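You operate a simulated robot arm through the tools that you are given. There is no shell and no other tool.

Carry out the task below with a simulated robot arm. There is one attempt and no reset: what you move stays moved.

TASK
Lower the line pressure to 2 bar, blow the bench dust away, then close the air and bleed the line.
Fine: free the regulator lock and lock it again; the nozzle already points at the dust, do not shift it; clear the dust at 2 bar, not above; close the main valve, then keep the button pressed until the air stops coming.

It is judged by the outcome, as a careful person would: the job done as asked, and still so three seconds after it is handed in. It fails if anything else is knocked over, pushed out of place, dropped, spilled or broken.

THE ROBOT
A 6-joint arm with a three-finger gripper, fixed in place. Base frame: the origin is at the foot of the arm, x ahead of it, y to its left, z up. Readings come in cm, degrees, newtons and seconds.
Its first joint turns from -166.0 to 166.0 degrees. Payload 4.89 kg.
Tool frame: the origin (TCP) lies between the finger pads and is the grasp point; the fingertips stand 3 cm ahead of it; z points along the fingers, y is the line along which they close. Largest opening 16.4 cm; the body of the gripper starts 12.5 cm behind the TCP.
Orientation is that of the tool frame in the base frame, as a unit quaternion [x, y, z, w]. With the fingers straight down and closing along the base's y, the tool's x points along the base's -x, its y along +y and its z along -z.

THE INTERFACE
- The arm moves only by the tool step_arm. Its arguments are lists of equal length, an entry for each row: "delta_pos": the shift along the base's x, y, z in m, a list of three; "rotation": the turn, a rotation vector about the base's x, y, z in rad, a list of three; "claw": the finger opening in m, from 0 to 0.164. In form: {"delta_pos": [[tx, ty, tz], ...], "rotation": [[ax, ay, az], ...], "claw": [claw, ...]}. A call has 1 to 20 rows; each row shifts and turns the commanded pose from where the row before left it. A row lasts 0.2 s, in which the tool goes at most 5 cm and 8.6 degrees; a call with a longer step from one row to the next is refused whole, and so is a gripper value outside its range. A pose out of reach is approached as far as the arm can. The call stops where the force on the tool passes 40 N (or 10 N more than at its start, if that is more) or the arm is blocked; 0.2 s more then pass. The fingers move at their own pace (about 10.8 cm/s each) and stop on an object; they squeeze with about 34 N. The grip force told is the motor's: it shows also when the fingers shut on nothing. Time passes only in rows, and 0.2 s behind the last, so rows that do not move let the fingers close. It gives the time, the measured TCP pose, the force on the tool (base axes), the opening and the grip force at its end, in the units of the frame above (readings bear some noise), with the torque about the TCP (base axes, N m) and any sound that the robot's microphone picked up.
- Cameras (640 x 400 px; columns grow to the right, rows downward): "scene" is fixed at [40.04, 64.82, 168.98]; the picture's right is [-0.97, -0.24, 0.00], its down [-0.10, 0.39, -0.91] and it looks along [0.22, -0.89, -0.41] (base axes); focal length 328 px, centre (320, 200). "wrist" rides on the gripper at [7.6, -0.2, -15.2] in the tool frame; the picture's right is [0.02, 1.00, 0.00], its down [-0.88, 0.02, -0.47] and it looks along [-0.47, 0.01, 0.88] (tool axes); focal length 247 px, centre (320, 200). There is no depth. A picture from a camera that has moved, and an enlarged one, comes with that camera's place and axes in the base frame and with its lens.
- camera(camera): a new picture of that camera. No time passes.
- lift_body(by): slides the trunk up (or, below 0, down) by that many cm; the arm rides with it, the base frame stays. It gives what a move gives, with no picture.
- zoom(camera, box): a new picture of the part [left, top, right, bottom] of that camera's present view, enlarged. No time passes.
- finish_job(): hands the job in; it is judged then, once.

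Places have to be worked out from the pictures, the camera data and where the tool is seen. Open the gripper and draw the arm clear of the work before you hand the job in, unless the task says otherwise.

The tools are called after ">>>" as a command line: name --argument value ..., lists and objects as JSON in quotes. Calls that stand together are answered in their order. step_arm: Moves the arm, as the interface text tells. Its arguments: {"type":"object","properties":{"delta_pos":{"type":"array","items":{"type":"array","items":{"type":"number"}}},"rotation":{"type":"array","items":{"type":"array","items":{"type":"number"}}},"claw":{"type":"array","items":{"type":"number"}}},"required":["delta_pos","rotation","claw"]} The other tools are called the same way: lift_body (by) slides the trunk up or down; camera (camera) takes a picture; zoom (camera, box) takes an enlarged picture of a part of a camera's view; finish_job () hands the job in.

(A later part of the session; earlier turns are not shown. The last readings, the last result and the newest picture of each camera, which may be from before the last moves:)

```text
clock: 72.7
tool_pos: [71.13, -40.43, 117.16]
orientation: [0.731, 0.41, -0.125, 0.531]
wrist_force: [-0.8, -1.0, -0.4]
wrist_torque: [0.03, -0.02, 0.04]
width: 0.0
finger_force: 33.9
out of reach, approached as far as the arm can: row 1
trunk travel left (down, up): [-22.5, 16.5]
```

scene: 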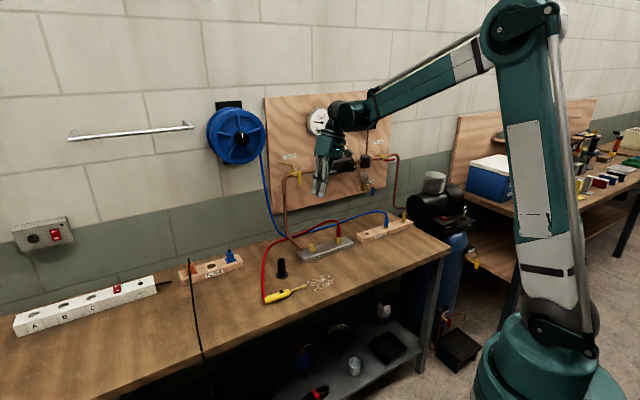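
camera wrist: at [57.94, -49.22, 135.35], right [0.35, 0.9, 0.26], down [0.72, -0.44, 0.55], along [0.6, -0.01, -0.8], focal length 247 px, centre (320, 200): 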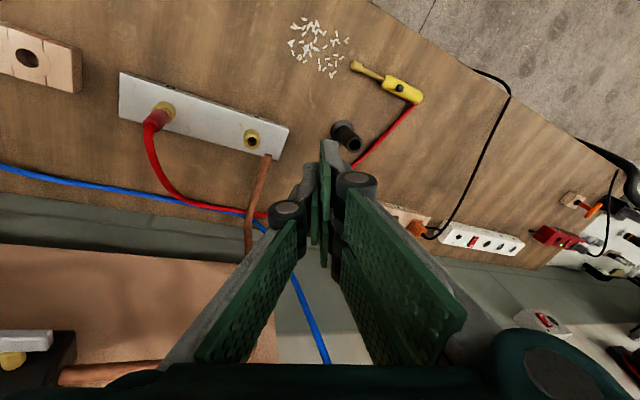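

On track (heading -74°, 24° down). I complete the swing.

>>> step_arm --delta_pos '[[0.0084, 0.0206, -0.011], [0.0084, 0.0206, -0.011], [0.0084, 0.0206, -0.011], [0.0084, 0.0206, -0.011], [0.0084, 0.0206, -0.011], [0.0084, 0.0206, -0.011], [0.0084, 0.0206, -0.011], [0, 0, 0]]' --rotation '[[0.0959, -0.0632, -0.0834], [0.0959, -0.0632, -0.0834], [0.0959, -0.0632, -0.0834], [0.0959, -0.0632, -0.0834], [0.0959, -0.0632, -0.0834], [0.0959, -0.0632, -0.0834], [0.0959, -0.0632, -0.0834], [0, 0, 0]]' --claw '[0.0, 0.0, 0.0, 0.0, 0.0, 0.0, 0.0, 0.0]'

>>> camera --camera "wrist"

>>> camera --camera "scene"

```text
clock: 74.5
tool_pos: [77.0, -25.98, 109.25]
orientation: [0.955, 0.084, 0.027, 0.285]
wrist_force: [0.0, 0.1, -0.1]
wrist_torque: [0.01, 0.02, 0.01]
width: 0.0
finger_force: 33.5
trunk travel left (down, up): [-22.5, 16.5]
```

```text
taken
camera wrist: at [83.1, -16.39, 121.97], right [0.17, -0.82, 0.55], down [-0.91, 0.08, 0.4], along [-0.38, -0.57, -0.73], focal length 247 px, centre (320, 200)
```

wrist: 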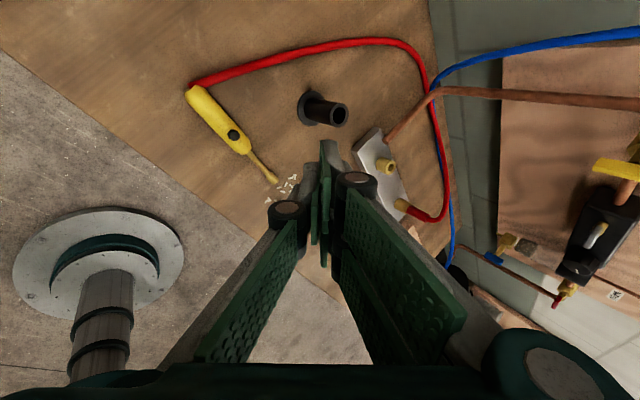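

```text
taken
```

scene: 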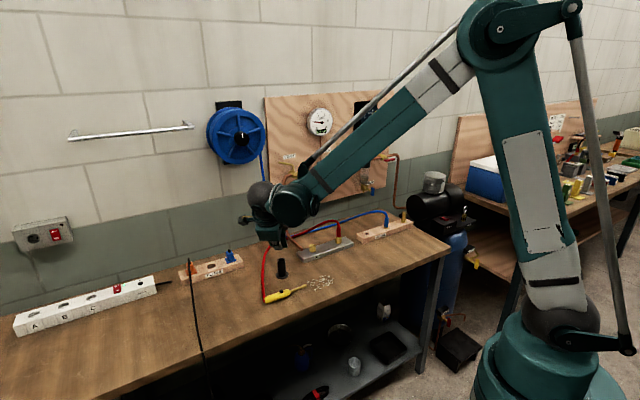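

The tool reached the tilted pose exactly above the gun. I zoom both cameras on the gun to locate the button precisely.

>>> zoom --camera "wrist" --box '[170, 70, 330, 170]'

>>> zoom --camera "scene" --box '[250, 260, 346, 320]'

```text
4.00 times, centred on (250, 120) of wrist
camera zoom: at [83.1, -16.39, 121.97], right [0.17, -0.82, 0.55], down [-0.91, 0.08, 0.4], along [-0.38, -0.57, -0.73], focal length 988 px, centre (600, 520)
```

zoom: 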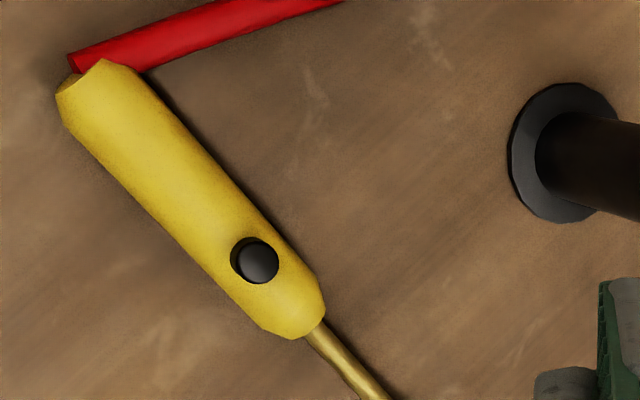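

```text
6.67 times, centred on (298, 290) of scene
camera zoom: at [40.04, 64.82, 168.98], right [-0.97, -0.24, 0.0], down [-0.1, 0.39, -0.91], along [0.22, -0.89, -0.41], focal length 2183 px, centre (467, -400)
```

zoom: 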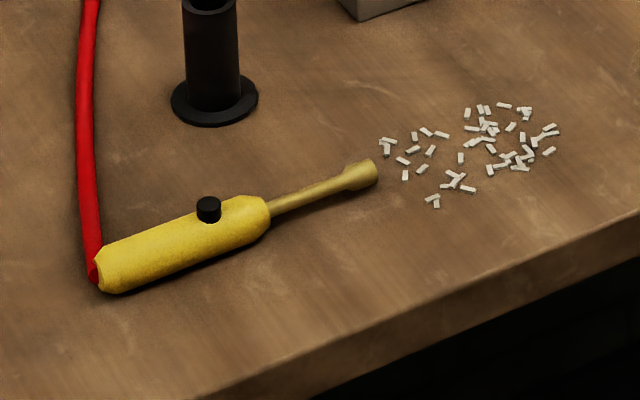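

The button top is at about (77.0, -25.8, 89.6). The lowest fingertip edge lies at TCP + (0.15, -0.8, -3.06), so I come down to about 3 cm over the button and check alignment.

>>> step_arm --delta_pos '[[-0.0003, 0.002, -0.0275], [-0.0003, 0.002, -0.0275], [-0.0003, 0.002, -0.0275], [-0.0003, 0.002, -0.0275], [-0.0003, 0.002, -0.0275], [0, 0, 0]]' --rotation '[[0, 0, 0], [0, 0, 0], [0, 0, 0], [0, 0, 0], [0, 0, 0], [0, 0, 0]]' --claw '[0.0, 0.0, 0.0, 0.0, 0.0, 0.0]'

>>> zoom --camera "wrist" --box '[220, 100, 420, 225]'

>>> zoom --camera "scene" --box '[240, 240, 336, 300]'

```text
clock: 75.9
tool_pos: [76.95, -25.01, 95.35]
orientation: [0.954, 0.085, 0.028, 0.285]
wrist_force: [0.6, -0.4, -0.4]
wrist_torque: [-0.03, 0.06, 0.01]
width: 0.01
finger_force: 34.5
trunk travel left (down, up): [-22.5, 16.5]
```

```text
3.20 times, centred on (320, 162) of wrist
camera zoom: at [82.99, -15.42, 108.14], right [0.17, -0.82, 0.55], down [-0.91, 0.08, 0.4], along [-0.38, -0.57, -0.73], focal length 790 px, centre (320, 320)
```

zoom: 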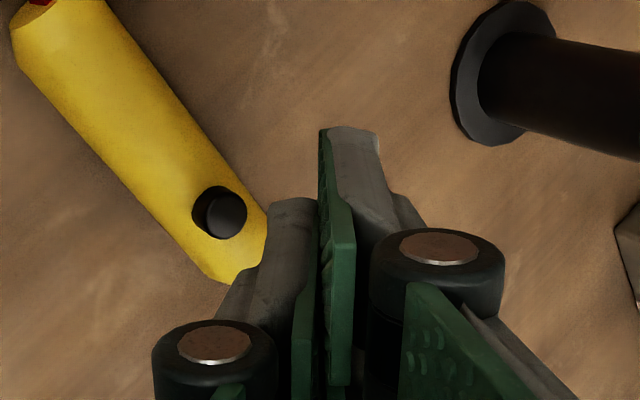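

```text
6.67 times, centred on (288, 270) of scene
camera zoom: at [40.04, 64.82, 168.98], right [-0.97, -0.24, 0.0], down [-0.1, 0.39, -0.91], along [0.22, -0.89, -0.41], focal length 2183 px, centre (533, -267)
```

zoom: 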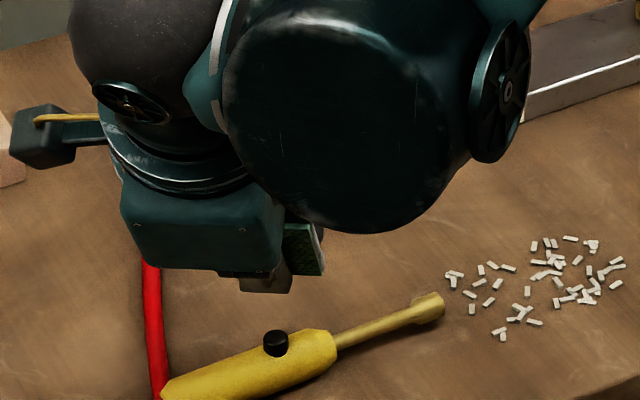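

The tip corner is aligned over the button in both views. I lower 2.2 cm to just above it and check.

>>> step_arm --delta_pos '[[0, 0, -0.008], [0, 0, -0.008], [0, 0, -0.006], [0, 0, 0]]' --rotation '[[0, 0, 0], [0, 0, 0], [0, 0, 0], [0, 0, 0]]' --claw '[0.0, 0.0, 0.0, 0.0]'

>>> zoom --camera "wrist" --box '[220, 100, 420, 225]'

>>> zoom --camera "scene" --box '[240, 250, 336, 310]'

```text
clock: 76.9
tool_pos: [76.89, -25.06, 93.38]
orientation: [0.955, 0.085, 0.028, 0.284]
wrist_force: [0.9, 0.5, -1.1]
wrist_torque: [-0.02, 0.02, 0.0]
width: 0.01
finger_force: 33.9
trunk travel left (down, up): [-22.5, 16.5]
```

```text
3.20 times, centred on (320, 162) of wrist
camera zoom: at [82.94, -15.48, 106.08], right [0.17, -0.82, 0.55], down [-0.91, 0.08, 0.4], along [-0.38, -0.57, -0.73], focal length 790 px, centre (320, 320)
```

zoom: 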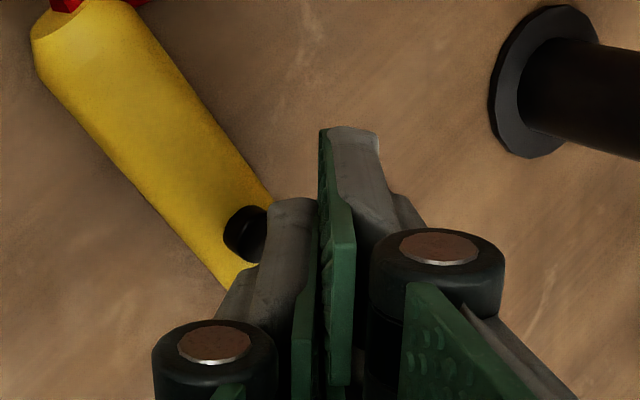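

```text
6.67 times, centred on (288, 280) of scene
camera zoom: at [40.04, 64.82, 168.98], right [-0.97, -0.24, 0.0], down [-0.1, 0.39, -0.91], along [0.22, -0.89, -0.41], focal length 2183 px, centre (533, -333)
```

zoom: 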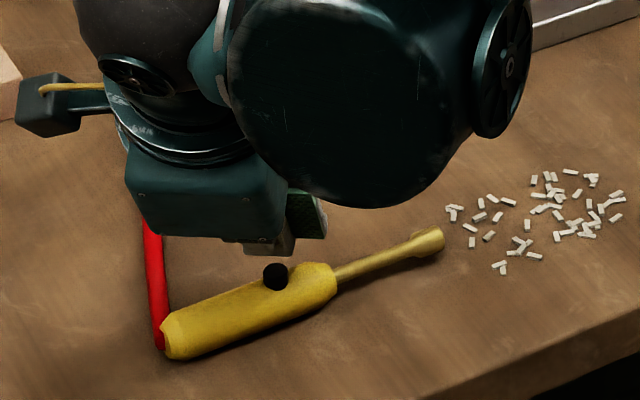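

The tip is just above the button with no contact yet. I lower in small 0.2 cm steps, watching force and sound.

>>> step_arm --delta_pos '[[0, 0, -0.002], [0, 0, -0.002], [0, 0, -0.002], [0, 0, 0]]' --rotation '[[0, 0, 0], [0, 0, 0], [0, 0, 0], [0, 0, 0]]' --claw '[0.0, 0.0, 0.0, 0.0]'

```text
clock: 77.9
tool_pos: [76.98, -25.0, 92.8]
orientation: [0.955, 0.085, 0.028, 0.284]
wrist_force: [-0.4, 0.6, 0.8]
wrist_torque: [-0.01, 0.02, 0.02]
width: 0.0
finger_force: 34.2
trunk travel left (down, up): [-22.5, 16.5]
```

No contact yet at z 92.8. I lower another 0.3 cm.

>>> step_arm --delta_pos '[[0, 0, -0.0015], [0, 0, -0.0015], [0, 0, 0]]' --rotation '[[0, 0, 0], [0, 0, 0], [0, 0, 0]]' --claw '[0.0, 0.0, 0.0]'

>>> zoom --camera "scene" --box '[240, 250, 336, 310]'

>>> zoom --camera "wrist" --box '[220, 100, 420, 225]'

```text
clock: 78.7
tool_pos: [77.0, -25.24, 92.4]
orientation: [0.955, 0.084, 0.028, 0.285]
wrist_force: [-0.7, -0.4, 0.0]
wrist_torque: [0.01, 0.01, 0.01]
width: 0.0
finger_force: 34.2
trunk travel left (down, up): [-22.5, 16.5]
```

```text
6.67 times, centred on (288, 280) of scene
camera zoom: at [40.04, 64.82, 168.98], right [-0.97, -0.24, 0.0], down [-0.1, 0.39, -0.91], along [0.22, -0.89, -0.41], focal length 2183 px, centre (533, -333)
```

zoom: 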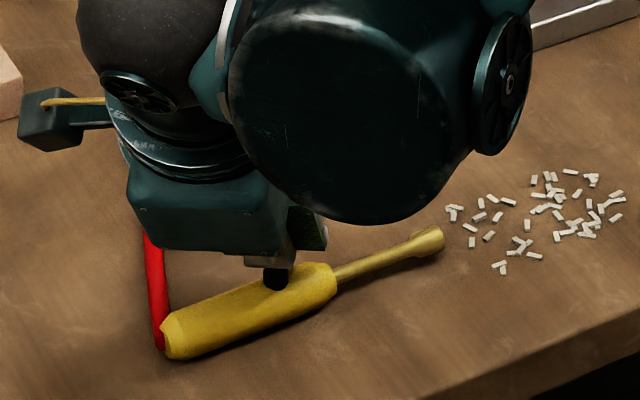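

```text
3.20 times, centred on (320, 162) of wrist
camera zoom: at [82.96, -15.57, 105.19], right [0.17, -0.82, 0.55], down [-0.91, 0.08, 0.4], along [-0.38, -0.57, -0.73], focal length 790 px, centre (320, 320)
```

zoom: 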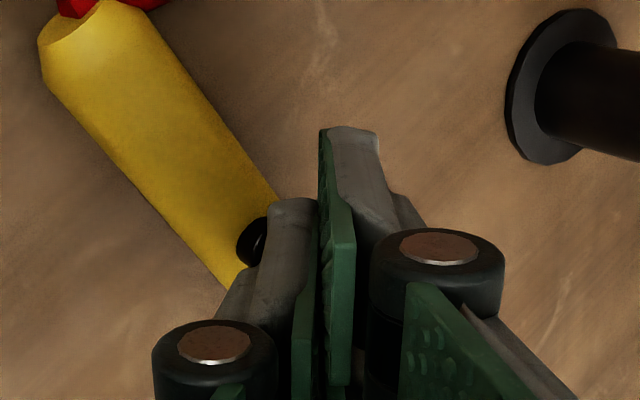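

Still no contact, and both views keep the tip over the button. I lower another 0.3 cm gently.

>>> step_arm --delta_pos '[[0, 0, -0.0015], [0, 0, -0.0015], [0, 0, 0]]' --rotation '[[0, 0, 0], [0, 0, 0], [0, 0, 0]]' --claw '[0.0, 0.0, 0.0]'

```text
clock: 79.5
tool_pos: [76.83, -25.13, 92.12]
orientation: [0.954, 0.085, 0.028, 0.285]
wrist_force: [0.0, -0.7, 0.5]
wrist_torque: [-0.03, 0.01, -0.03]
width: 0.04
finger_force: 33.8
trunk travel left (down, up): [-22.5, 16.5]
```

No contact still at 92.1. I check the close views again before going lower.

>>> zoom --camera "wrist" --box '[270, 140, 350, 190]'

>>> zoom --camera "scene" --box '[264, 280, 296, 300]'

```text
8.00 times, centred on (310, 165) of wrist
camera zoom: at [82.91, -15.52, 104.9], right [0.17, -0.82, 0.55], down [-0.91, 0.08, 0.4], along [-0.38, -0.57, -0.73], focal length 1976 px, centre (400, 480)
```

zoom: 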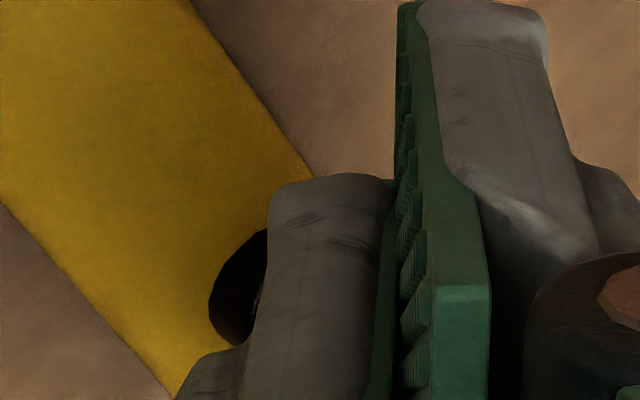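

```text
16.00 times, centred on (280, 290) of scene
camera zoom: at [40.04, 64.82, 168.98], right [-0.97, -0.24, 0.0], down [-0.1, 0.39, -0.91], along [0.22, -0.89, -0.41], focal length 5239 px, centre (960, -1240)
```

zoom: 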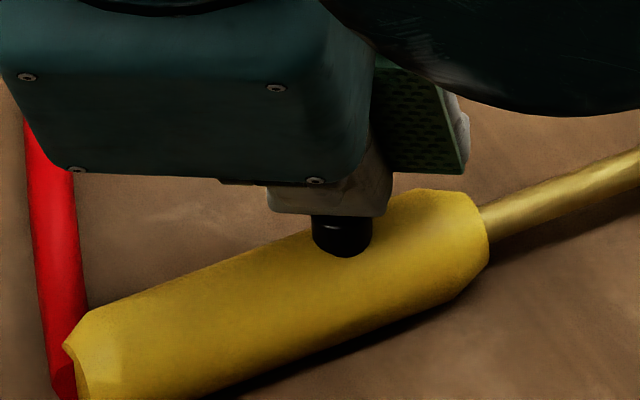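

The finger covers the button's top in the scene view and contact must be close. I keep lowering in 0.15 cm steps.

>>> step_arm --delta_pos '[[0, 0, -0.0015], [0, 0, -0.0015], [0, 0, 0]]' --rotation '[[0, 0, 0], [0, 0, 0], [0, 0, 0]]' --claw '[0.0, 0.0, 0.0]'

>>> zoom --camera "scene" --box '[264, 280, 296, 300]'

```text
clock: 80.3
tool_pos: [76.89, -25.05, 91.82]
orientation: [0.955, 0.085, 0.028, 0.284]
wrist_force: [0.2, -0.5, 0.8]
wrist_torque: [0.02, 0.0, -0.03]
width: 0.0
finger_force: 34.1
trunk travel left (down, up): [-22.5, 16.5]
heard: click
```

```text
16.00 times, centred on (280, 290) of scene
camera zoom: at [40.04, 64.82, 168.98], right [-0.97, -0.24, 0.0], down [-0.1, 0.39, -0.91], along [0.22, -0.89, -0.41], focal length 5239 px, centre (960, -1240)
```

zoom: 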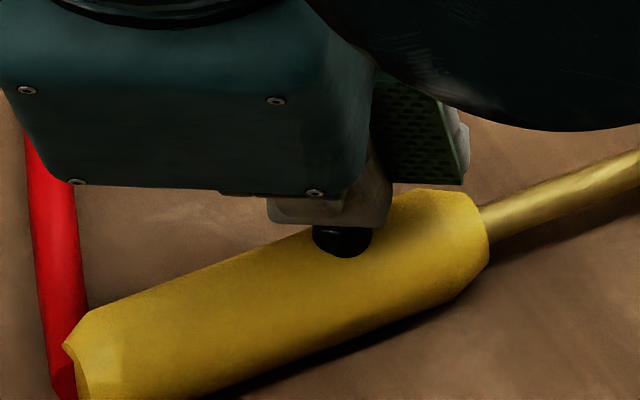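

I heard a click with very low force: the button is pressed. I hold and check whether the air is blowing and the dust moves.

>>> step_arm --delta_pos '[[0, 0, 0], [0, 0, 0], [0, 0, 0]]' --rotation '[[0, 0, 0], [0, 0, 0], [0, 0, 0]]' --claw '[0.0, 0.0, 0.0]'

>>> camera --camera "scene"

>>> camera --camera "wrist"

```text
clock: 81.1
tool_pos: [76.91, -25.1, 91.86]
orientation: [0.954, 0.085, 0.028, 0.285]
wrist_force: [0.5, -0.2, 0.6]
wrist_torque: [0.0, -0.02, 0.01]
width: 0.0
finger_force: 33.7
trunk travel left (down, up): [-22.5, 16.5]
```

```text
taken
```

scene: 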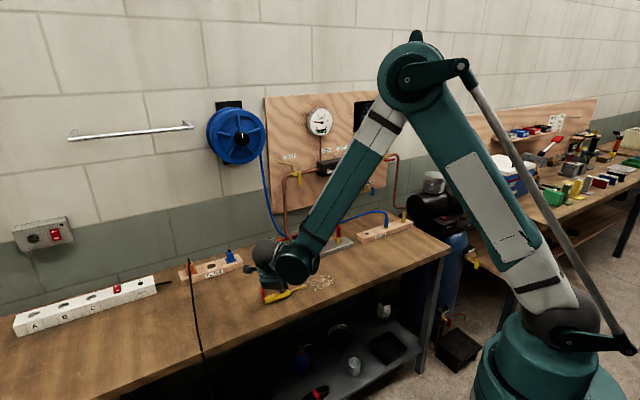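

```text
taken
camera wrist: at [82.92, -15.5, 104.62], right [0.17, -0.82, 0.55], down [-0.91, 0.08, 0.4], along [-0.38, -0.57, -0.73], focal length 247 px, centre (320, 200)
```

wrist: 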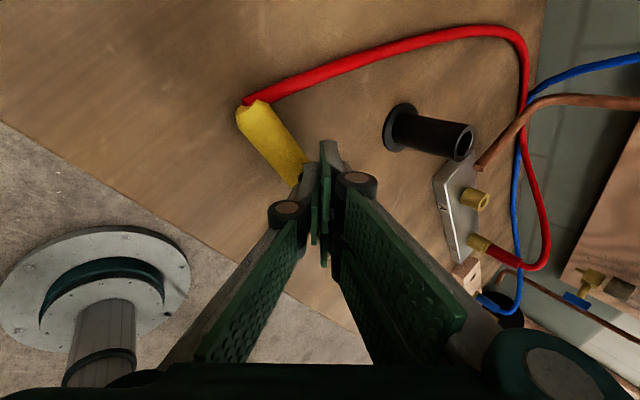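

I zoom on the dust and the gauge to see if the air is flowing.

>>> zoom --camera "scene" --box '[256, 260, 352, 320]'

>>> zoom --camera "scene" --box '[304, 106, 336, 138]'

```text
6.67 times, centred on (304, 290) of scene
camera zoom: at [40.04, 64.82, 168.98], right [-0.97, -0.24, 0.0], down [-0.1, 0.39, -0.91], along [0.22, -0.89, -0.41], focal length 2183 px, centre (427, -400)
```

zoom: 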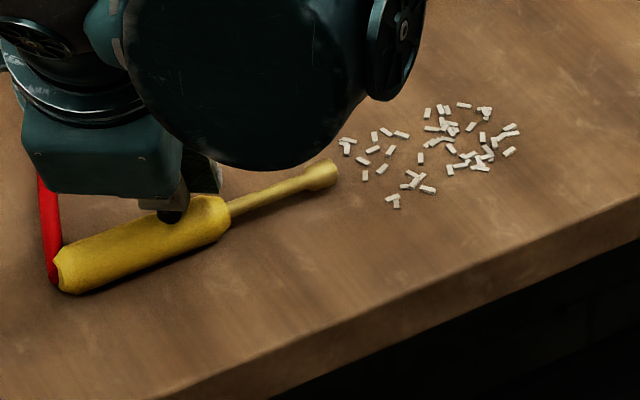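

```text
12.50 times, centred on (320, 122) of scene
camera zoom: at [40.04, 64.82, 168.98], right [-0.97, -0.24, 0.0], down [-0.1, 0.39, -0.91], along [0.22, -0.89, -0.41], focal length 4093 px, centre (320, 1175)
```

zoom: 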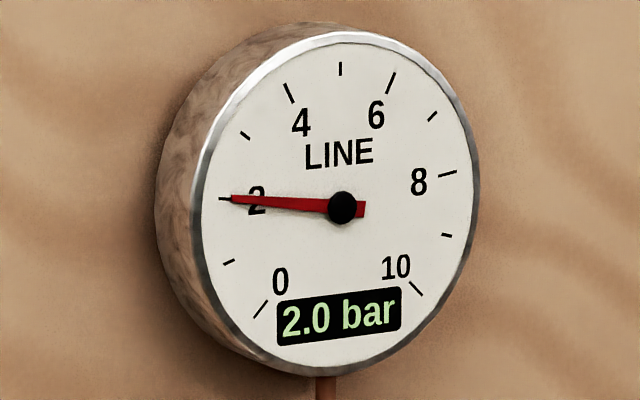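

The dust has not moved, so the button is not pressed far enough yet. I press 0.15 cm further.

>>> step_arm --delta_pos '[[0, 0, -0.0015], [0, 0, 0], [0, 0, 0]]' --rotation '[[0, 0, 0], [0, 0, 0], [0, 0, 0]]' --claw '[0.0, 0.0, 0.0]'

>>> zoom --camera "scene" --box '[256, 260, 352, 320]'

```text
clock: 81.9
tool_pos: [76.94, -25.17, 91.74]
orientation: [0.955, 0.084, 0.028, 0.284]
wrist_force: [-0.1, -0.1, 2.6]
wrist_torque: [-0.01, 0.0, 0.01]
width: 0.0
finger_force: 33.7
trunk travel left (down, up): [-22.5, 16.5]
```

```text
6.67 times, centred on (304, 290) of scene
camera zoom: at [40.04, 64.82, 168.98], right [-0.97, -0.24, 0.0], down [-0.1, 0.39, -0.91], along [0.22, -0.89, -0.41], focal length 2183 px, centre (427, -400)
```

zoom: 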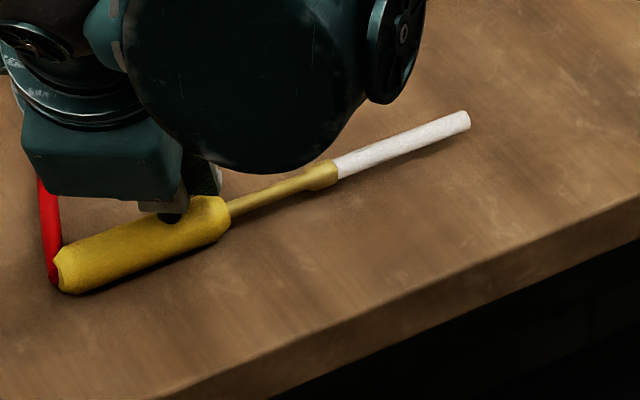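

The air jet is on and the dust is gone. I check the gauge, then lift straight up off the button.

>>> zoom --camera "scene" --box '[304, 106, 336, 138]'

>>> step_arm --delta_pos '[[0, 0, 0.003], [0, 0, 0.01], [0, 0, 0.02], [0, 0, 0.02], [0, 0, 0.02], [0, 0, 0.02], [0, 0, 0.02], [0, 0, 0.02], [0, 0, 0.02], [0, 0, 0]]' --rotation '[[0, 0, 0], [0, 0, 0], [0, 0, 0], [0, 0, 0], [0, 0, 0], [0, 0, 0], [0, 0, 0], [0, 0, 0], [0, 0, 0], [0, 0, 0]]' --claw '[0.0, 0.0, 0.0, 0.0, 0.0, 0.0, 0.0, 0.0, 0.0, 0.0]'

>>> camera --camera "scene"

>>> camera --camera "wrist"

```text
12.50 times, centred on (320, 122) of scene
camera zoom: at [40.04, 64.82, 168.98], right [-0.97, -0.24, 0.0], down [-0.1, 0.39, -0.91], along [0.22, -0.89, -0.41], focal length 4093 px, centre (320, 1175)
```

zoom: 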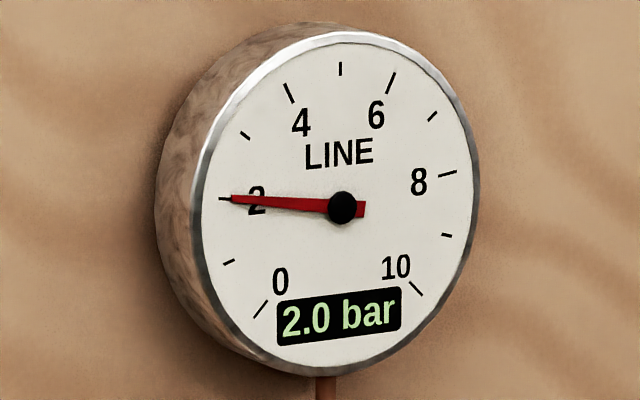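

```text
clock: 84.1
tool_pos: [76.94, -25.01, 107.19]
orientation: [0.955, 0.084, 0.028, 0.284]
wrist_force: [-0.6, 0.0, 0.6]
wrist_torque: [-0.03, -0.04, 0.03]
width: 0.0
finger_force: 34.1
trunk travel left (down, up): [-22.5, 16.5]
```

```text
taken
```

scene: 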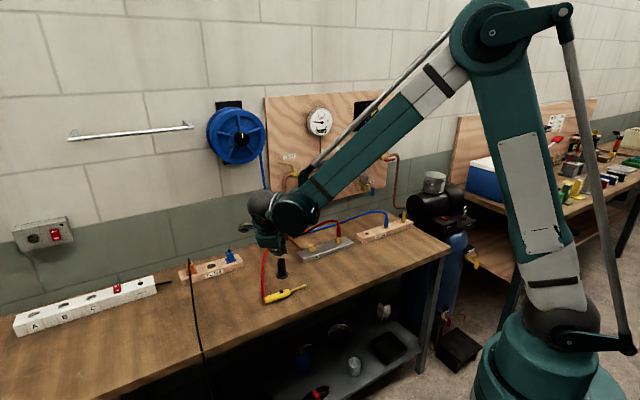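

```text
taken
camera wrist: at [82.82, -15.42, 120.01], right [0.17, -0.82, 0.55], down [-0.91, 0.08, 0.4], along [-0.37, -0.57, -0.73], focal length 247 px, centre (320, 200)
```

wrist: 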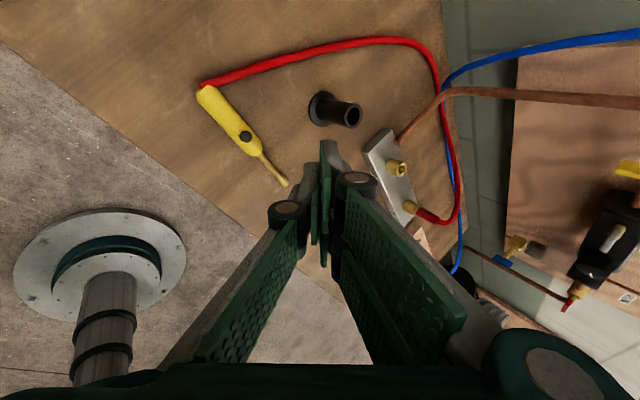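

The dust is blown away and the gun lies where it was. I zoom to confirm before going on to the main valve.

>>> zoom --camera "scene" --box '[250, 240, 442, 360]'

>>> zoom --camera "wrist" --box '[180, 60, 340, 260]'

```text
3.33 times, centred on (346, 300) of scene
camera zoom: at [40.04, 64.82, 168.98], right [-0.97, -0.24, 0.0], down [-0.1, 0.39, -0.91], along [0.22, -0.89, -0.41], focal length 1092 px, centre (233, -133)
```

zoom: 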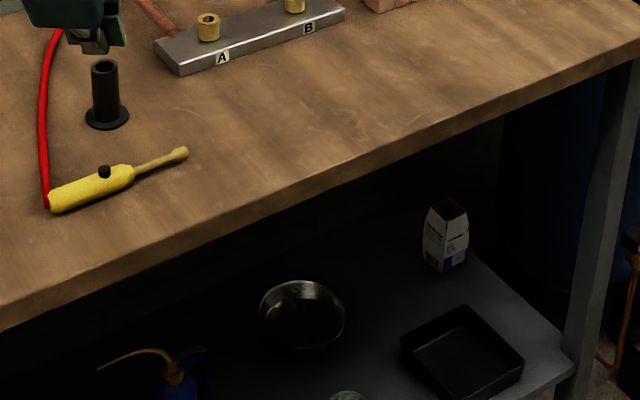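

```text
2.00 times, centred on (260, 160) of wrist
camera zoom: at [82.82, -15.42, 120.01], right [0.17, -0.82, 0.55], down [-0.91, 0.08, 0.4], along [-0.37, -0.57, -0.73], focal length 494 px, centre (440, 280)
```

zoom: 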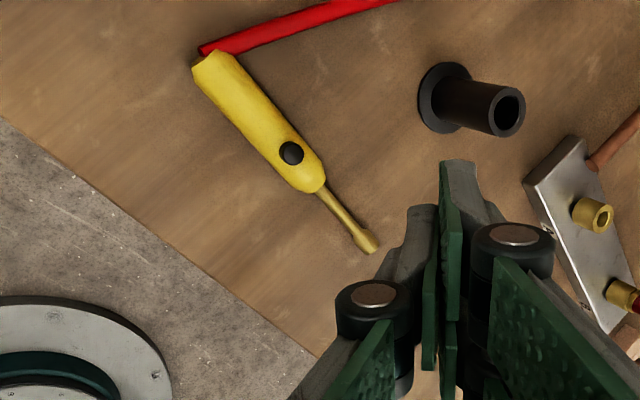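

The bench is clean and the gun unmoved. Next, the main valve: I reverse the swing back to a level pose facing the panel, first half.

>>> step_arm --delta_pos '[[-0.0046, -0.0233, 0.0092], [-0.0046, -0.0233, 0.0092], [-0.0046, -0.0233, 0.0092], [-0.0046, -0.0233, 0.0092], [-0.0046, -0.0233, 0.0092], [-0.0046, -0.0233, 0.0092], [-0.0046, -0.0233, 0.0092], [-0.0046, -0.0233, 0.0092], [-0.0046, -0.0233, 0.0092], [-0.0046, -0.0233, 0.0092], [-0.0046, -0.0233, 0.0092], [-0.0046, -0.0233, 0.0092], [-0.0046, -0.0233, 0.0092], [-0.0046, -0.0233, 0.0092], [-0.0046, -0.0233, 0.0092], [0, 0, 0]]' --rotation '[[-0.0959, 0.0632, 0.0834], [-0.0959, 0.0632, 0.0834], [-0.0959, 0.0632, 0.0834], [-0.0959, 0.0632, 0.0834], [-0.0959, 0.0632, 0.0834], [-0.0959, 0.0632, 0.0834], [-0.0959, 0.0632, 0.0834], [-0.0959, 0.0632, 0.0834], [-0.0959, 0.0632, 0.0834], [-0.0959, 0.0632, 0.0834], [-0.0959, 0.0632, 0.0834], [-0.0959, 0.0632, 0.0834], [-0.0959, 0.0632, 0.0834], [-0.0959, 0.0632, 0.0834], [-0.0959, 0.0632, 0.0834], [0, 0, 0]]' --claw '[0.0, 0.0, 0.0, 0.0, 0.0, 0.0, 0.0, 0.0, 0.0, 0.0, 0.0, 0.0, 0.0, 0.0, 0.0, 0.0]'

```text
clock: 87.5
tool_pos: [70.03, -60.0, 120.8]
orientation: [0.263, 0.659, -0.262, 0.654]
wrist_force: [-0.2, 0.5, 0.0]
wrist_torque: [0.03, 0.0, 0.02]
width: 0.0
finger_force: 33.8
trunk travel left (down, up): [-22.5, 16.5]
```

Level again, heading -43.6°. I slide right along the panel to the main valve while rolling 90° and opening to 6 cm, keeping 10 cm off the handles.

>>> step_arm --delta_pos '[[-0.0201, -0.0224, -0.0011], [-0.0201, -0.0224, -0.0011], [-0.0201, -0.0224, -0.0011], [-0.0201, -0.0224, -0.0011], [-0.0201, -0.0224, -0.0011], [-0.0201, -0.0224, -0.0011], [-0.0201, -0.0224, -0.0011], [-0.0201, -0.0224, -0.0011], [-0.0201, -0.0224, -0.0011], [-0.0201, -0.0224, -0.0011], [-0.0201, -0.0224, -0.0011], [-0.0201, -0.0224, -0.0011], [-0.0201, -0.0224, -0.0011], [-0.0201, -0.0224, -0.0011], [-0.0201, -0.0224, -0.0011], [-0.0201, -0.0224, -0.0011], [-0.0201, -0.0224, -0.0011], [0, 0, 0]]' --rotation '[[0.0689, -0.0616, 0.0018], [0.0689, -0.0616, 0.0018], [0.0689, -0.0616, 0.0018], [0.0689, -0.0616, 0.0018], [0.0689, -0.0616, 0.0018], [0.0689, -0.0616, 0.0018], [0.0689, -0.0616, 0.0018], [0.0689, -0.0616, 0.0018], [0.0689, -0.0616, 0.0018], [0.0689, -0.0616, 0.0018], [0.0689, -0.0616, 0.0018], [0.0689, -0.0616, 0.0018], [0.0689, -0.0616, 0.0018], [0.0689, -0.0616, 0.0018], [0.0689, -0.0616, 0.0018], [0.0689, -0.0616, 0.0018], [0.0689, -0.0616, 0.0018], [0, 0, 0]]' --claw '[0.0, 0.0, 0.0, 0.0, 0.0, 0.01, 0.02, 0.03, 0.04, 0.05, 0.06, 0.06, 0.06, 0.06, 0.06, 0.06, 0.06, 0.06]'

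>>> camera --camera "wrist"

>>> camera --camera "scene"

```text
clock: 91.3
tool_pos: [38.62, -95.36, 118.36]
orientation: [0.635, 0.329, 0.27, 0.645]
wrist_force: [-0.5, -0.2, -0.4]
wrist_torque: [-0.02, -0.03, 0.05]
width: 6.01
finger_force: 0.1
out of reach, approached as far as the arm can: row 1, 2, 3
trunk travel left (down, up): [-22.5, 16.5]
```

```text
taken
camera wrist: at [31.84, -79.81, 118.0], right [0.08, 0.06, 0.99], down [-0.92, -0.37, 0.1], along [0.37, -0.93, 0.03], focal length 247 px, centre (320, 200)
```

wrist: 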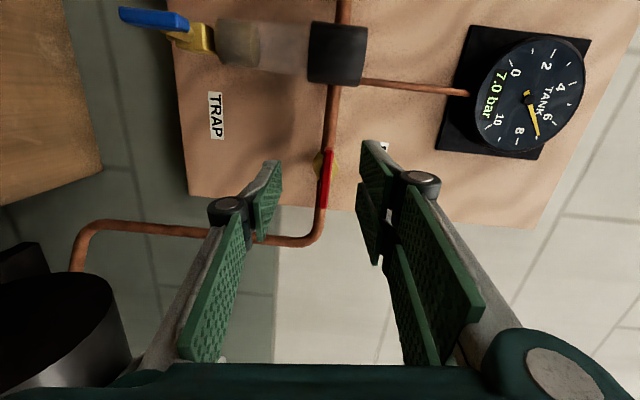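

```text
taken
```

scene: 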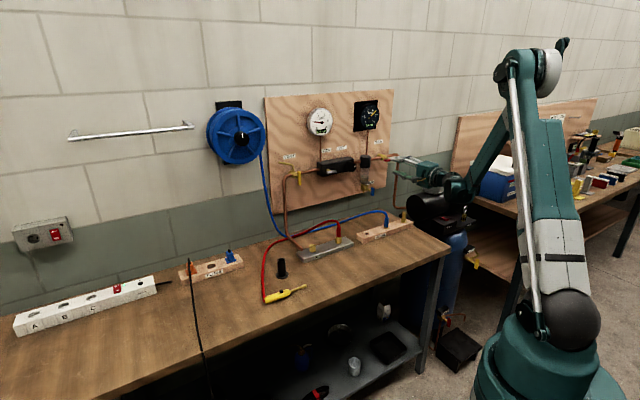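

The main handle is ahead at roughly e = -48.7, z = 119.2; my pose drifted a few degrees. I correct the orientation and lateral offset, then look again.

>>> step_arm --delta_pos '[[-0.0125, -0.012, 0.0037], [-0.0125, -0.012, 0.0037], [0, 0, 0]]' --rotation '[[0.0466, -0.0701, -0.034], [0, 0, 0], [0, 0, 0]]' --claw '[0.06, 0.06, 0.06]'

>>> zoom --camera "wrist" --box '[240, 90, 400, 190]'

>>> camera --camera "wrist"

>>> zoom --camera "scene" --box '[350, 130, 478, 210]'

```text
clock: 92.1
tool_pos: [36.25, -97.62, 119.09]
orientation: [0.646, 0.289, 0.288, 0.645]
wrist_force: [0.1, -0.8, 0.3]
wrist_torque: [-0.01, 0.0, -0.01]
width: 6.0
finger_force: 0.1
trunk travel left (down, up): [-22.5, 16.5]
```

```text
4.00 times, centred on (320, 140) of wrist
camera zoom: at [29.99, -81.87, 119.01], right [0.02, 0.02, 1.0], down [-0.94, -0.34, 0.02], along [0.34, -0.94, 0.01], focal length 988 px, centre (320, 440)
```

zoom: 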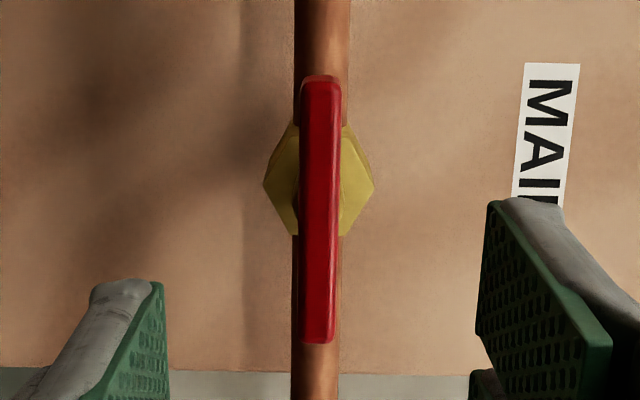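

```text
taken
camera wrist: at [29.99, -81.87, 119.01], right [0.02, 0.02, 1.0], down [-0.94, -0.34, 0.02], along [0.34, -0.94, 0.01], focal length 247 px, centre (320, 200)
```

wrist: 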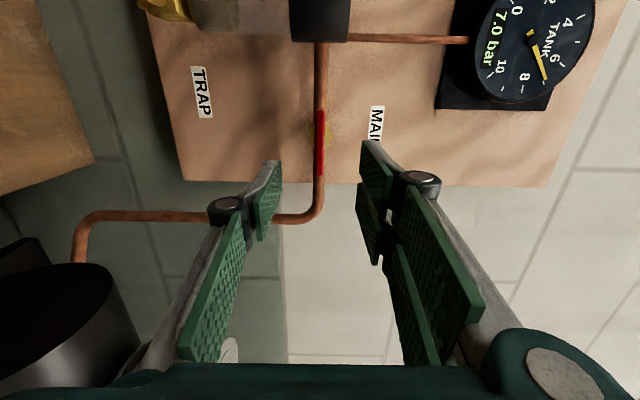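

```text
5.00 times, centred on (414, 170) of scene
camera zoom: at [40.04, 64.82, 168.98], right [-0.97, -0.24, 0.0], down [-0.1, 0.39, -0.91], along [0.22, -0.89, -0.41], focal length 1637 px, centre (-150, 350)
```

zoom: 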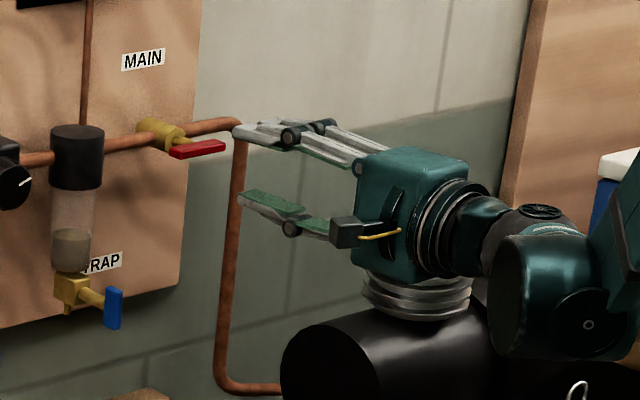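

The handle bar lines up well (e ≈ -48.4, z ≈ 119.1, about 7 cm long), and the compressor head is well clear. I advance 8 cm and check the depth.

>>> step_arm --delta_pos '[[0.0152, -0.013, -0.0003], [0.0152, -0.013, -0.0003], [0.0152, -0.013, -0.0003], [0.0152, -0.013, 0], [0, 0, 0]]' --rotation '[[0, 0, 0], [0, 0, 0], [0, 0, 0], [0, 0, 0], [0, 0, 0]]' --claw '[0.05, 0.05, 0.05, 0.05, 0.05]'

>>> zoom --camera "wrist" --box '[220, 100, 420, 225]'

>>> zoom --camera "scene" --box '[350, 130, 478, 210]'

```text
clock: 93.3
tool_pos: [42.26, -102.88, 119.07]
orientation: [0.647, 0.29, 0.288, 0.644]
wrist_force: [1.0, 0.0, 0.3]
wrist_torque: [-0.05, -0.05, 0.01]
width: 5.0
finger_force: 0.0
trunk travel left (down, up): [-22.5, 16.5]
```

```text
3.20 times, centred on (320, 162) of wrist
camera zoom: at [36.05, -87.02, 119.01], right [0.02, 0.02, 1.0], down [-0.94, -0.34, 0.02], along [0.34, -0.94, 0.01], focal length 790 px, centre (320, 320)
```

zoom: 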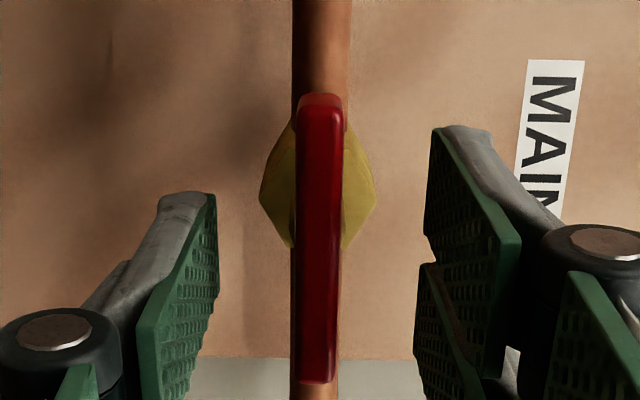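

```text
5.00 times, centred on (414, 170) of scene
camera zoom: at [40.04, 64.82, 168.98], right [-0.97, -0.24, 0.0], down [-0.1, 0.39, -0.91], along [0.22, -0.89, -0.41], focal length 1637 px, centre (-150, 350)
```

zoom: 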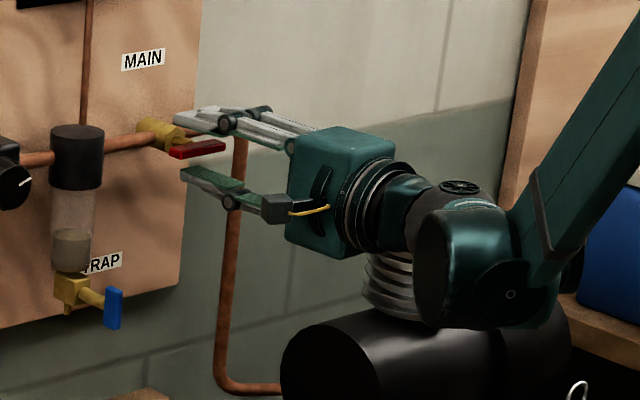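

The bar is between the fingers with the tips about 1.2 cm past it. I go 0.6 cm further with a 0.25 cm lateral correction and close.

>>> step_arm --delta_pos '[[0.0062, -0.0021, 0], [0, 0, 0], [0, 0, 0], [0, 0, 0], [0, 0, 0], [0, 0, 0]]' --rotation '[[0, 0, 0], [0, 0, 0], [0, 0, 0], [0, 0, 0], [0, 0, 0], [0, 0, 0]]' --claw '[0.05, 0.05, 0.03, 0.015, 0.005, 0.005]'

>>> zoom --camera "wrist" --box '[220, 100, 420, 225]'

```text
clock: 94.7
tool_pos: [42.75, -102.99, 118.91]
orientation: [0.646, 0.29, 0.289, 0.645]
wrist_force: [-1.3, 3.8, -10.0]
wrist_torque: [0.19, 0.25, 0.04]
width: 1.33
finger_force: 45.5
trunk travel left (down, up): [-22.5, 16.5]
```

```text
3.20 times, centred on (320, 162) of wrist
camera zoom: at [36.64, -87.19, 118.95], right [0.02, 0.02, 1.0], down [-0.94, -0.34, 0.02], along [0.34, -0.94, 0.01], focal length 790 px, centre (320, 320)
```

zoom: 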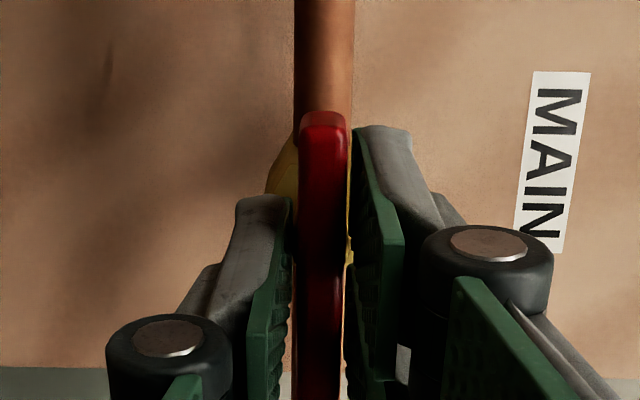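

The handle is gripped (1.33 cm). I ease down slightly and try a small clockwise turn, watching the torque about the valve axis.

>>> step_arm --delta_pos '[[0, 0, -0.0004], [0, 0, 0], [0, 0, 0]]' --rotation '[[0, 0, 0], [0.0597, -0.0534, 0], [0, 0, 0]]' --claw '[0.005, 0.005, 0.005]'

```text
clock: 95.5
tool_pos: [42.87, -102.99, 118.98]
orientation: [0.657, 0.264, 0.314, 0.633]
wrist_force: [3.4, -3.7, 3.1]
wrist_torque: [0.01, -0.01, -0.11]
width: 1.35
finger_force: 44.2
trunk travel left (down, up): [-22.5, 16.5]
```

No resistance clockwise. I continue turning 40°.

>>> step_arm --delta_pos '[[0, 0, 0], [0, 0, 0], [0, 0, 0], [0, 0, 0], [0, 0, 0]]' --rotation '[[0.1044, -0.0934, 0], [0.1044, -0.0934, 0], [0.1044, -0.0934, 0], [0.1044, -0.0934, 0], [0.1044, -0.0934, 0]]' --claw '[0.005, 0.005, 0.005, 0.005, 0.005]'

>>> zoom --camera "wrist" --box '[220, 100, 420, 225]'

```text
clock: 96.6
tool_pos: [42.9, -102.92, 118.78]
orientation: [0.706, 0.059, 0.485, 0.512]
wrist_force: [0.8, 2.2, -14.9]
wrist_torque: [0.17, 0.19, -0.1]
width: 1.35
finger_force: 45.1
trunk travel left (down, up): [-22.5, 16.5]
stopped in row 5: the force on the tool passed its limit at 42 N (the readings are from after the stop); the commanded pose is now the measured one
```

```text
3.20 times, centred on (320, 162) of wrist
camera zoom: at [35.64, -88.33, 123.56], right [-0.4, -0.46, 0.79], down [-0.82, -0.21, -0.53], along [0.41, -0.87, -0.29], focal length 790 px, centre (320, 320)
```

zoom: 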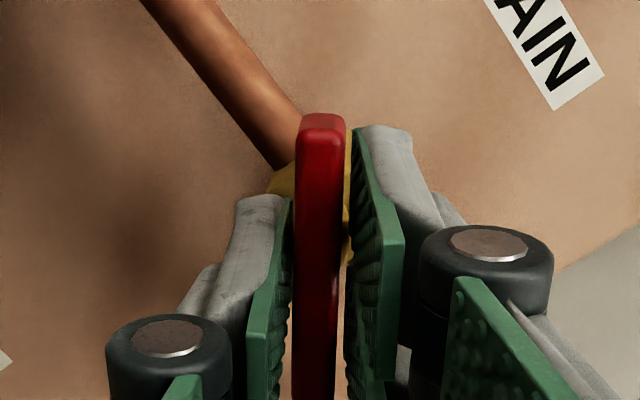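

The handle follows; the stop was only side load from misalignment. I correct 0.05 cm and continue in smaller batches.

>>> step_arm --delta_pos '[[0, 0, -0.0005], [0, 0, 0], [0, 0, 0], [0, 0, 0]]' --rotation '[[0, 0, 0], [0.0895, -0.08, 0], [0.0895, -0.08, 0], [0, 0, 0]]' --claw '[0.005, 0.005, 0.005, 0.005]'

```text
clock: 97.6
tool_pos: [42.94, -102.88, 118.82]
orientation: [0.708, -0.026, 0.544, 0.45]
wrist_force: [11.8, -4.5, -9.8]
wrist_torque: [0.01, 0.04, -0.08]
width: 1.37
finger_force: 44.8
trunk travel left (down, up): [-22.5, 16.5]
```

Now at 52°. I unload a little and continue.

>>> step_arm --delta_pos '[[0.0003, -0.0001, -0.0003], [0, 0, 0], [0, 0, 0], [0, 0, 0]]' --rotation '[[0, 0, 0], [0.0895, -0.08, 0], [0.0895, -0.08, 0], [0, 0, 0]]' --claw '[0.005, 0.005, 0.005, 0.005]'

```text
clock: 98.6
tool_pos: [43.06, -102.73, 118.73]
orientation: [0.7, -0.11, 0.594, 0.382]
wrist_force: [2.9, 21.0, -27.6]
wrist_torque: [0.23, 0.39, 0.27]
width: 1.36
finger_force: 45.2
trunk travel left (down, up): [-22.5, 16.5]
```

66° now with 35 N side load. I apply a correction toward the load direction before continuing.

>>> step_arm --delta_pos '[[0.0002, 0.0005, -0.0007], [0, 0, 0]]' --rotation '[[0, 0, 0], [0, 0, 0]]' --claw '[0.005, 0.005]'

```text
clock: 99.2
tool_pos: [43.08, -102.84, 118.71]
orientation: [0.699, -0.11, 0.595, 0.381]
wrist_force: [4.1, 16.9, -21.6]
wrist_torque: [0.24, 0.41, 0.04]
width: 1.33
finger_force: 44.8
trunk travel left (down, up): [-22.5, 16.5]
```

The load dropped only partly, so I correct further, then turn the next 14°.

>>> step_arm --delta_pos '[[0.0003, 0.001, -0.0013], [0, 0, 0], [0, 0, 0]]' --rotation '[[0, 0, 0], [0, 0, 0], [0.0895, -0.08, 0]]' --claw '[0.005, 0.005, 0.005]'

```text
clock: 100.1
tool_pos: [42.92, -102.81, 118.73]
orientation: [0.691, -0.15, 0.616, 0.346]
wrist_force: [6.3, -4.7, 5.4]
wrist_torque: [-0.11, -0.12, -0.22]
width: 1.34
finger_force: 45.0
trunk travel left (down, up): [-22.5, 16.5]
stopped in row 3: the force on the tool passed its limit at 41 N (the readings are from after the stop); the commanded pose is now the measured one
```

Side load is small again at 73°. I continue with the remaining 17°.

>>> step_arm --delta_pos '[[0, 0, 0], [0, 0, 0], [0, 0, 0]]' --rotation '[[0.0746, -0.0667, 0], [0.0746, -0.0667, 0], [0, 0, 0]]' --claw '[0.005, 0.005, 0.005]'

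```text
clock: 100.9
tool_pos: [42.98, -102.68, 118.63]
orientation: [0.673, -0.219, 0.648, 0.282]
wrist_force: [10.2, 9.0, -3.6]
wrist_torque: [0.0, 0.04, 0.06]
width: 1.34
finger_force: 45.0
trunk travel left (down, up): [-22.5, 16.5]
```

84.5° now. I turn the last 6° and a bit more to feel for the closed stop.

>>> step_arm --delta_pos '[[0.0001, 0.0002, 0], [0, 0, 0], [0, 0, 0]]' --rotation '[[0.0716, -0.064, 0], [0.0261, -0.0233, 0], [0, 0, 0]]' --claw '[0.005, 0.005, 0.005]'

>>> zoom --camera "wrist" --box '[220, 100, 420, 225]'

>>> zoom --camera "scene" --box '[290, 90, 450, 190]'

```text
clock: 101.7
tool_pos: [43.09, -102.65, 118.65]
orientation: [0.657, -0.262, 0.665, 0.24]
wrist_force: [10.8, 24.8, -14.0]
wrist_torque: [0.08, 0.31, 0.34]
width: 1.31
finger_force: 44.9
trunk travel left (down, up): [-22.5, 16.5]
```

```text
3.20 times, centred on (320, 162) of wrist
camera zoom: at [31.68, -92.71, 126.45], right [-0.66, -0.75, -0.01], down [-0.35, 0.32, -0.88], along [0.66, -0.58, -0.47], focal length 790 px, centre (320, 320)
```

zoom: 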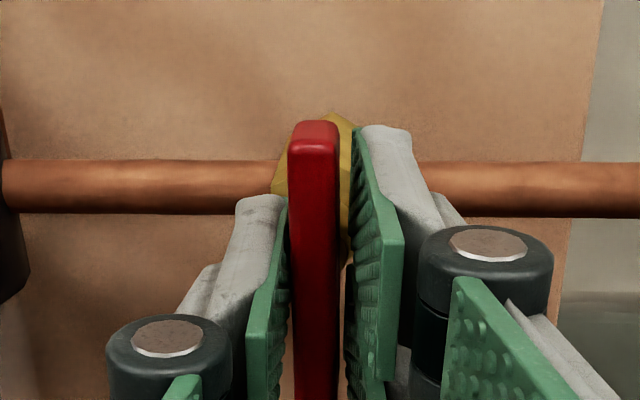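

```text
4.00 times, centred on (370, 140) of scene
camera zoom: at [40.04, 64.82, 168.98], right [-0.97, -0.24, 0.0], down [-0.1, 0.39, -0.91], along [0.22, -0.89, -0.41], focal length 1310 px, centre (120, 440)
```

zoom: 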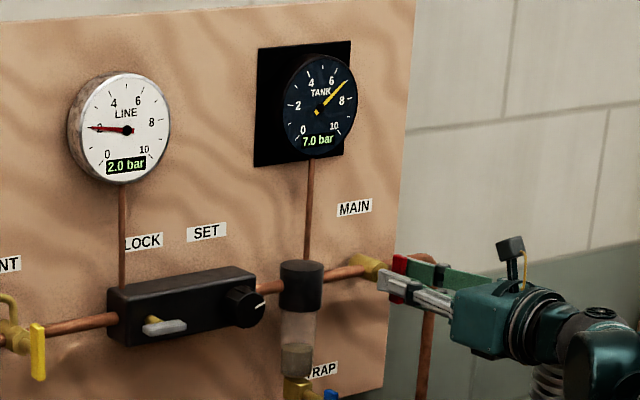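

The main handle now stands across the pipe. I unload and nudge 2° more to confirm it is at its closed stop.

>>> step_arm --delta_pos '[[0.0005, 0.0007, -0.0004], [0, 0, 0], [0, 0, 0], [0, 0, 0]]' --rotation '[[0, 0, 0], [0, 0, 0], [0.026, -0.0233, 0], [0, 0, 0]]' --claw '[0.005, 0.005, 0.005, 0.005]'

```text
clock: 102.7
tool_pos: [43.05, -102.62, 118.79]
orientation: [0.651, -0.275, 0.669, 0.228]
wrist_force: [24.6, -5.8, 15.8]
wrist_torque: [-0.39, -0.09, 0.04]
width: 1.34
finger_force: 44.9
trunk travel left (down, up): [-22.5, 16.5]
```

There is a counter-torque, consistent with the stop. I relax, open and back off 10 cm, then inspect the valve and gauge.

>>> step_arm --delta_pos '[[0.0002, 0, 0.0003], [0, 0, 0], [0, 0, 0], [0, 0, 0], [-0.0187, 0.0167, 0], [-0.0187, 0.0167, 0], [-0.0187, 0.0167, 0], [-0.0187, 0.0167, 0], [0, 0, 0]]' --rotation '[[-0.0522, 0.0467, 0], [0, 0, 0], [0, 0, 0], [0, 0, 0], [0, 0, 0], [0, 0, 0], [0, 0, 0], [0, 0, 0], [0, 0, 0]]' --claw '[0.005, 0.02, 0.04, 0.05, 0.05, 0.05, 0.05, 0.05, 0.05]'

>>> camera --camera "wrist"

>>> zoom --camera "scene" --box '[290, 90, 450, 190]'

```text
clock: 104.7
tool_pos: [35.71, -95.71, 118.77]
orientation: [0.661, -0.251, 0.662, 0.251]
wrist_force: [-0.2, 0.1, 0.2]
wrist_torque: [0.0, 0.03, 0.0]
width: 4.99
finger_force: 0.0
trunk travel left (down, up): [-22.5, 16.5]
```

```text
taken
camera wrist: at [24.5, -85.56, 126.53], right [-0.66, -0.75, 0.02], down [-0.37, 0.3, -0.88], along [0.65, -0.59, -0.47], focal length 247 px, centre (320, 200)
```

wrist: 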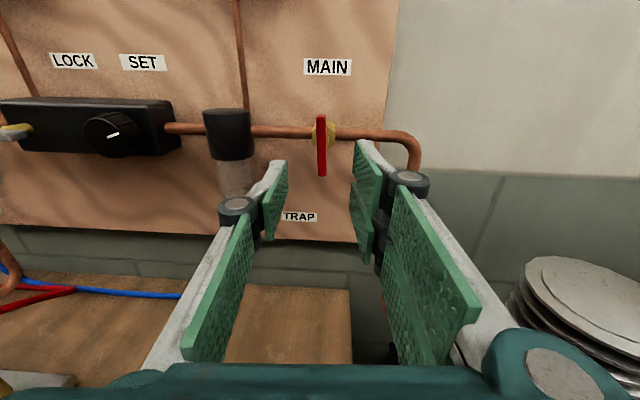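

```text
4.00 times, centred on (370, 140) of scene
camera zoom: at [40.04, 64.82, 168.98], right [-0.97, -0.24, 0.0], down [-0.1, 0.39, -0.91], along [0.22, -0.89, -0.41], focal length 1310 px, centre (120, 440)
```

zoom: 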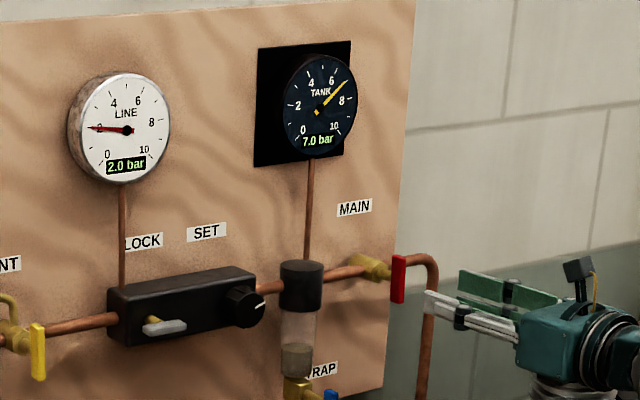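

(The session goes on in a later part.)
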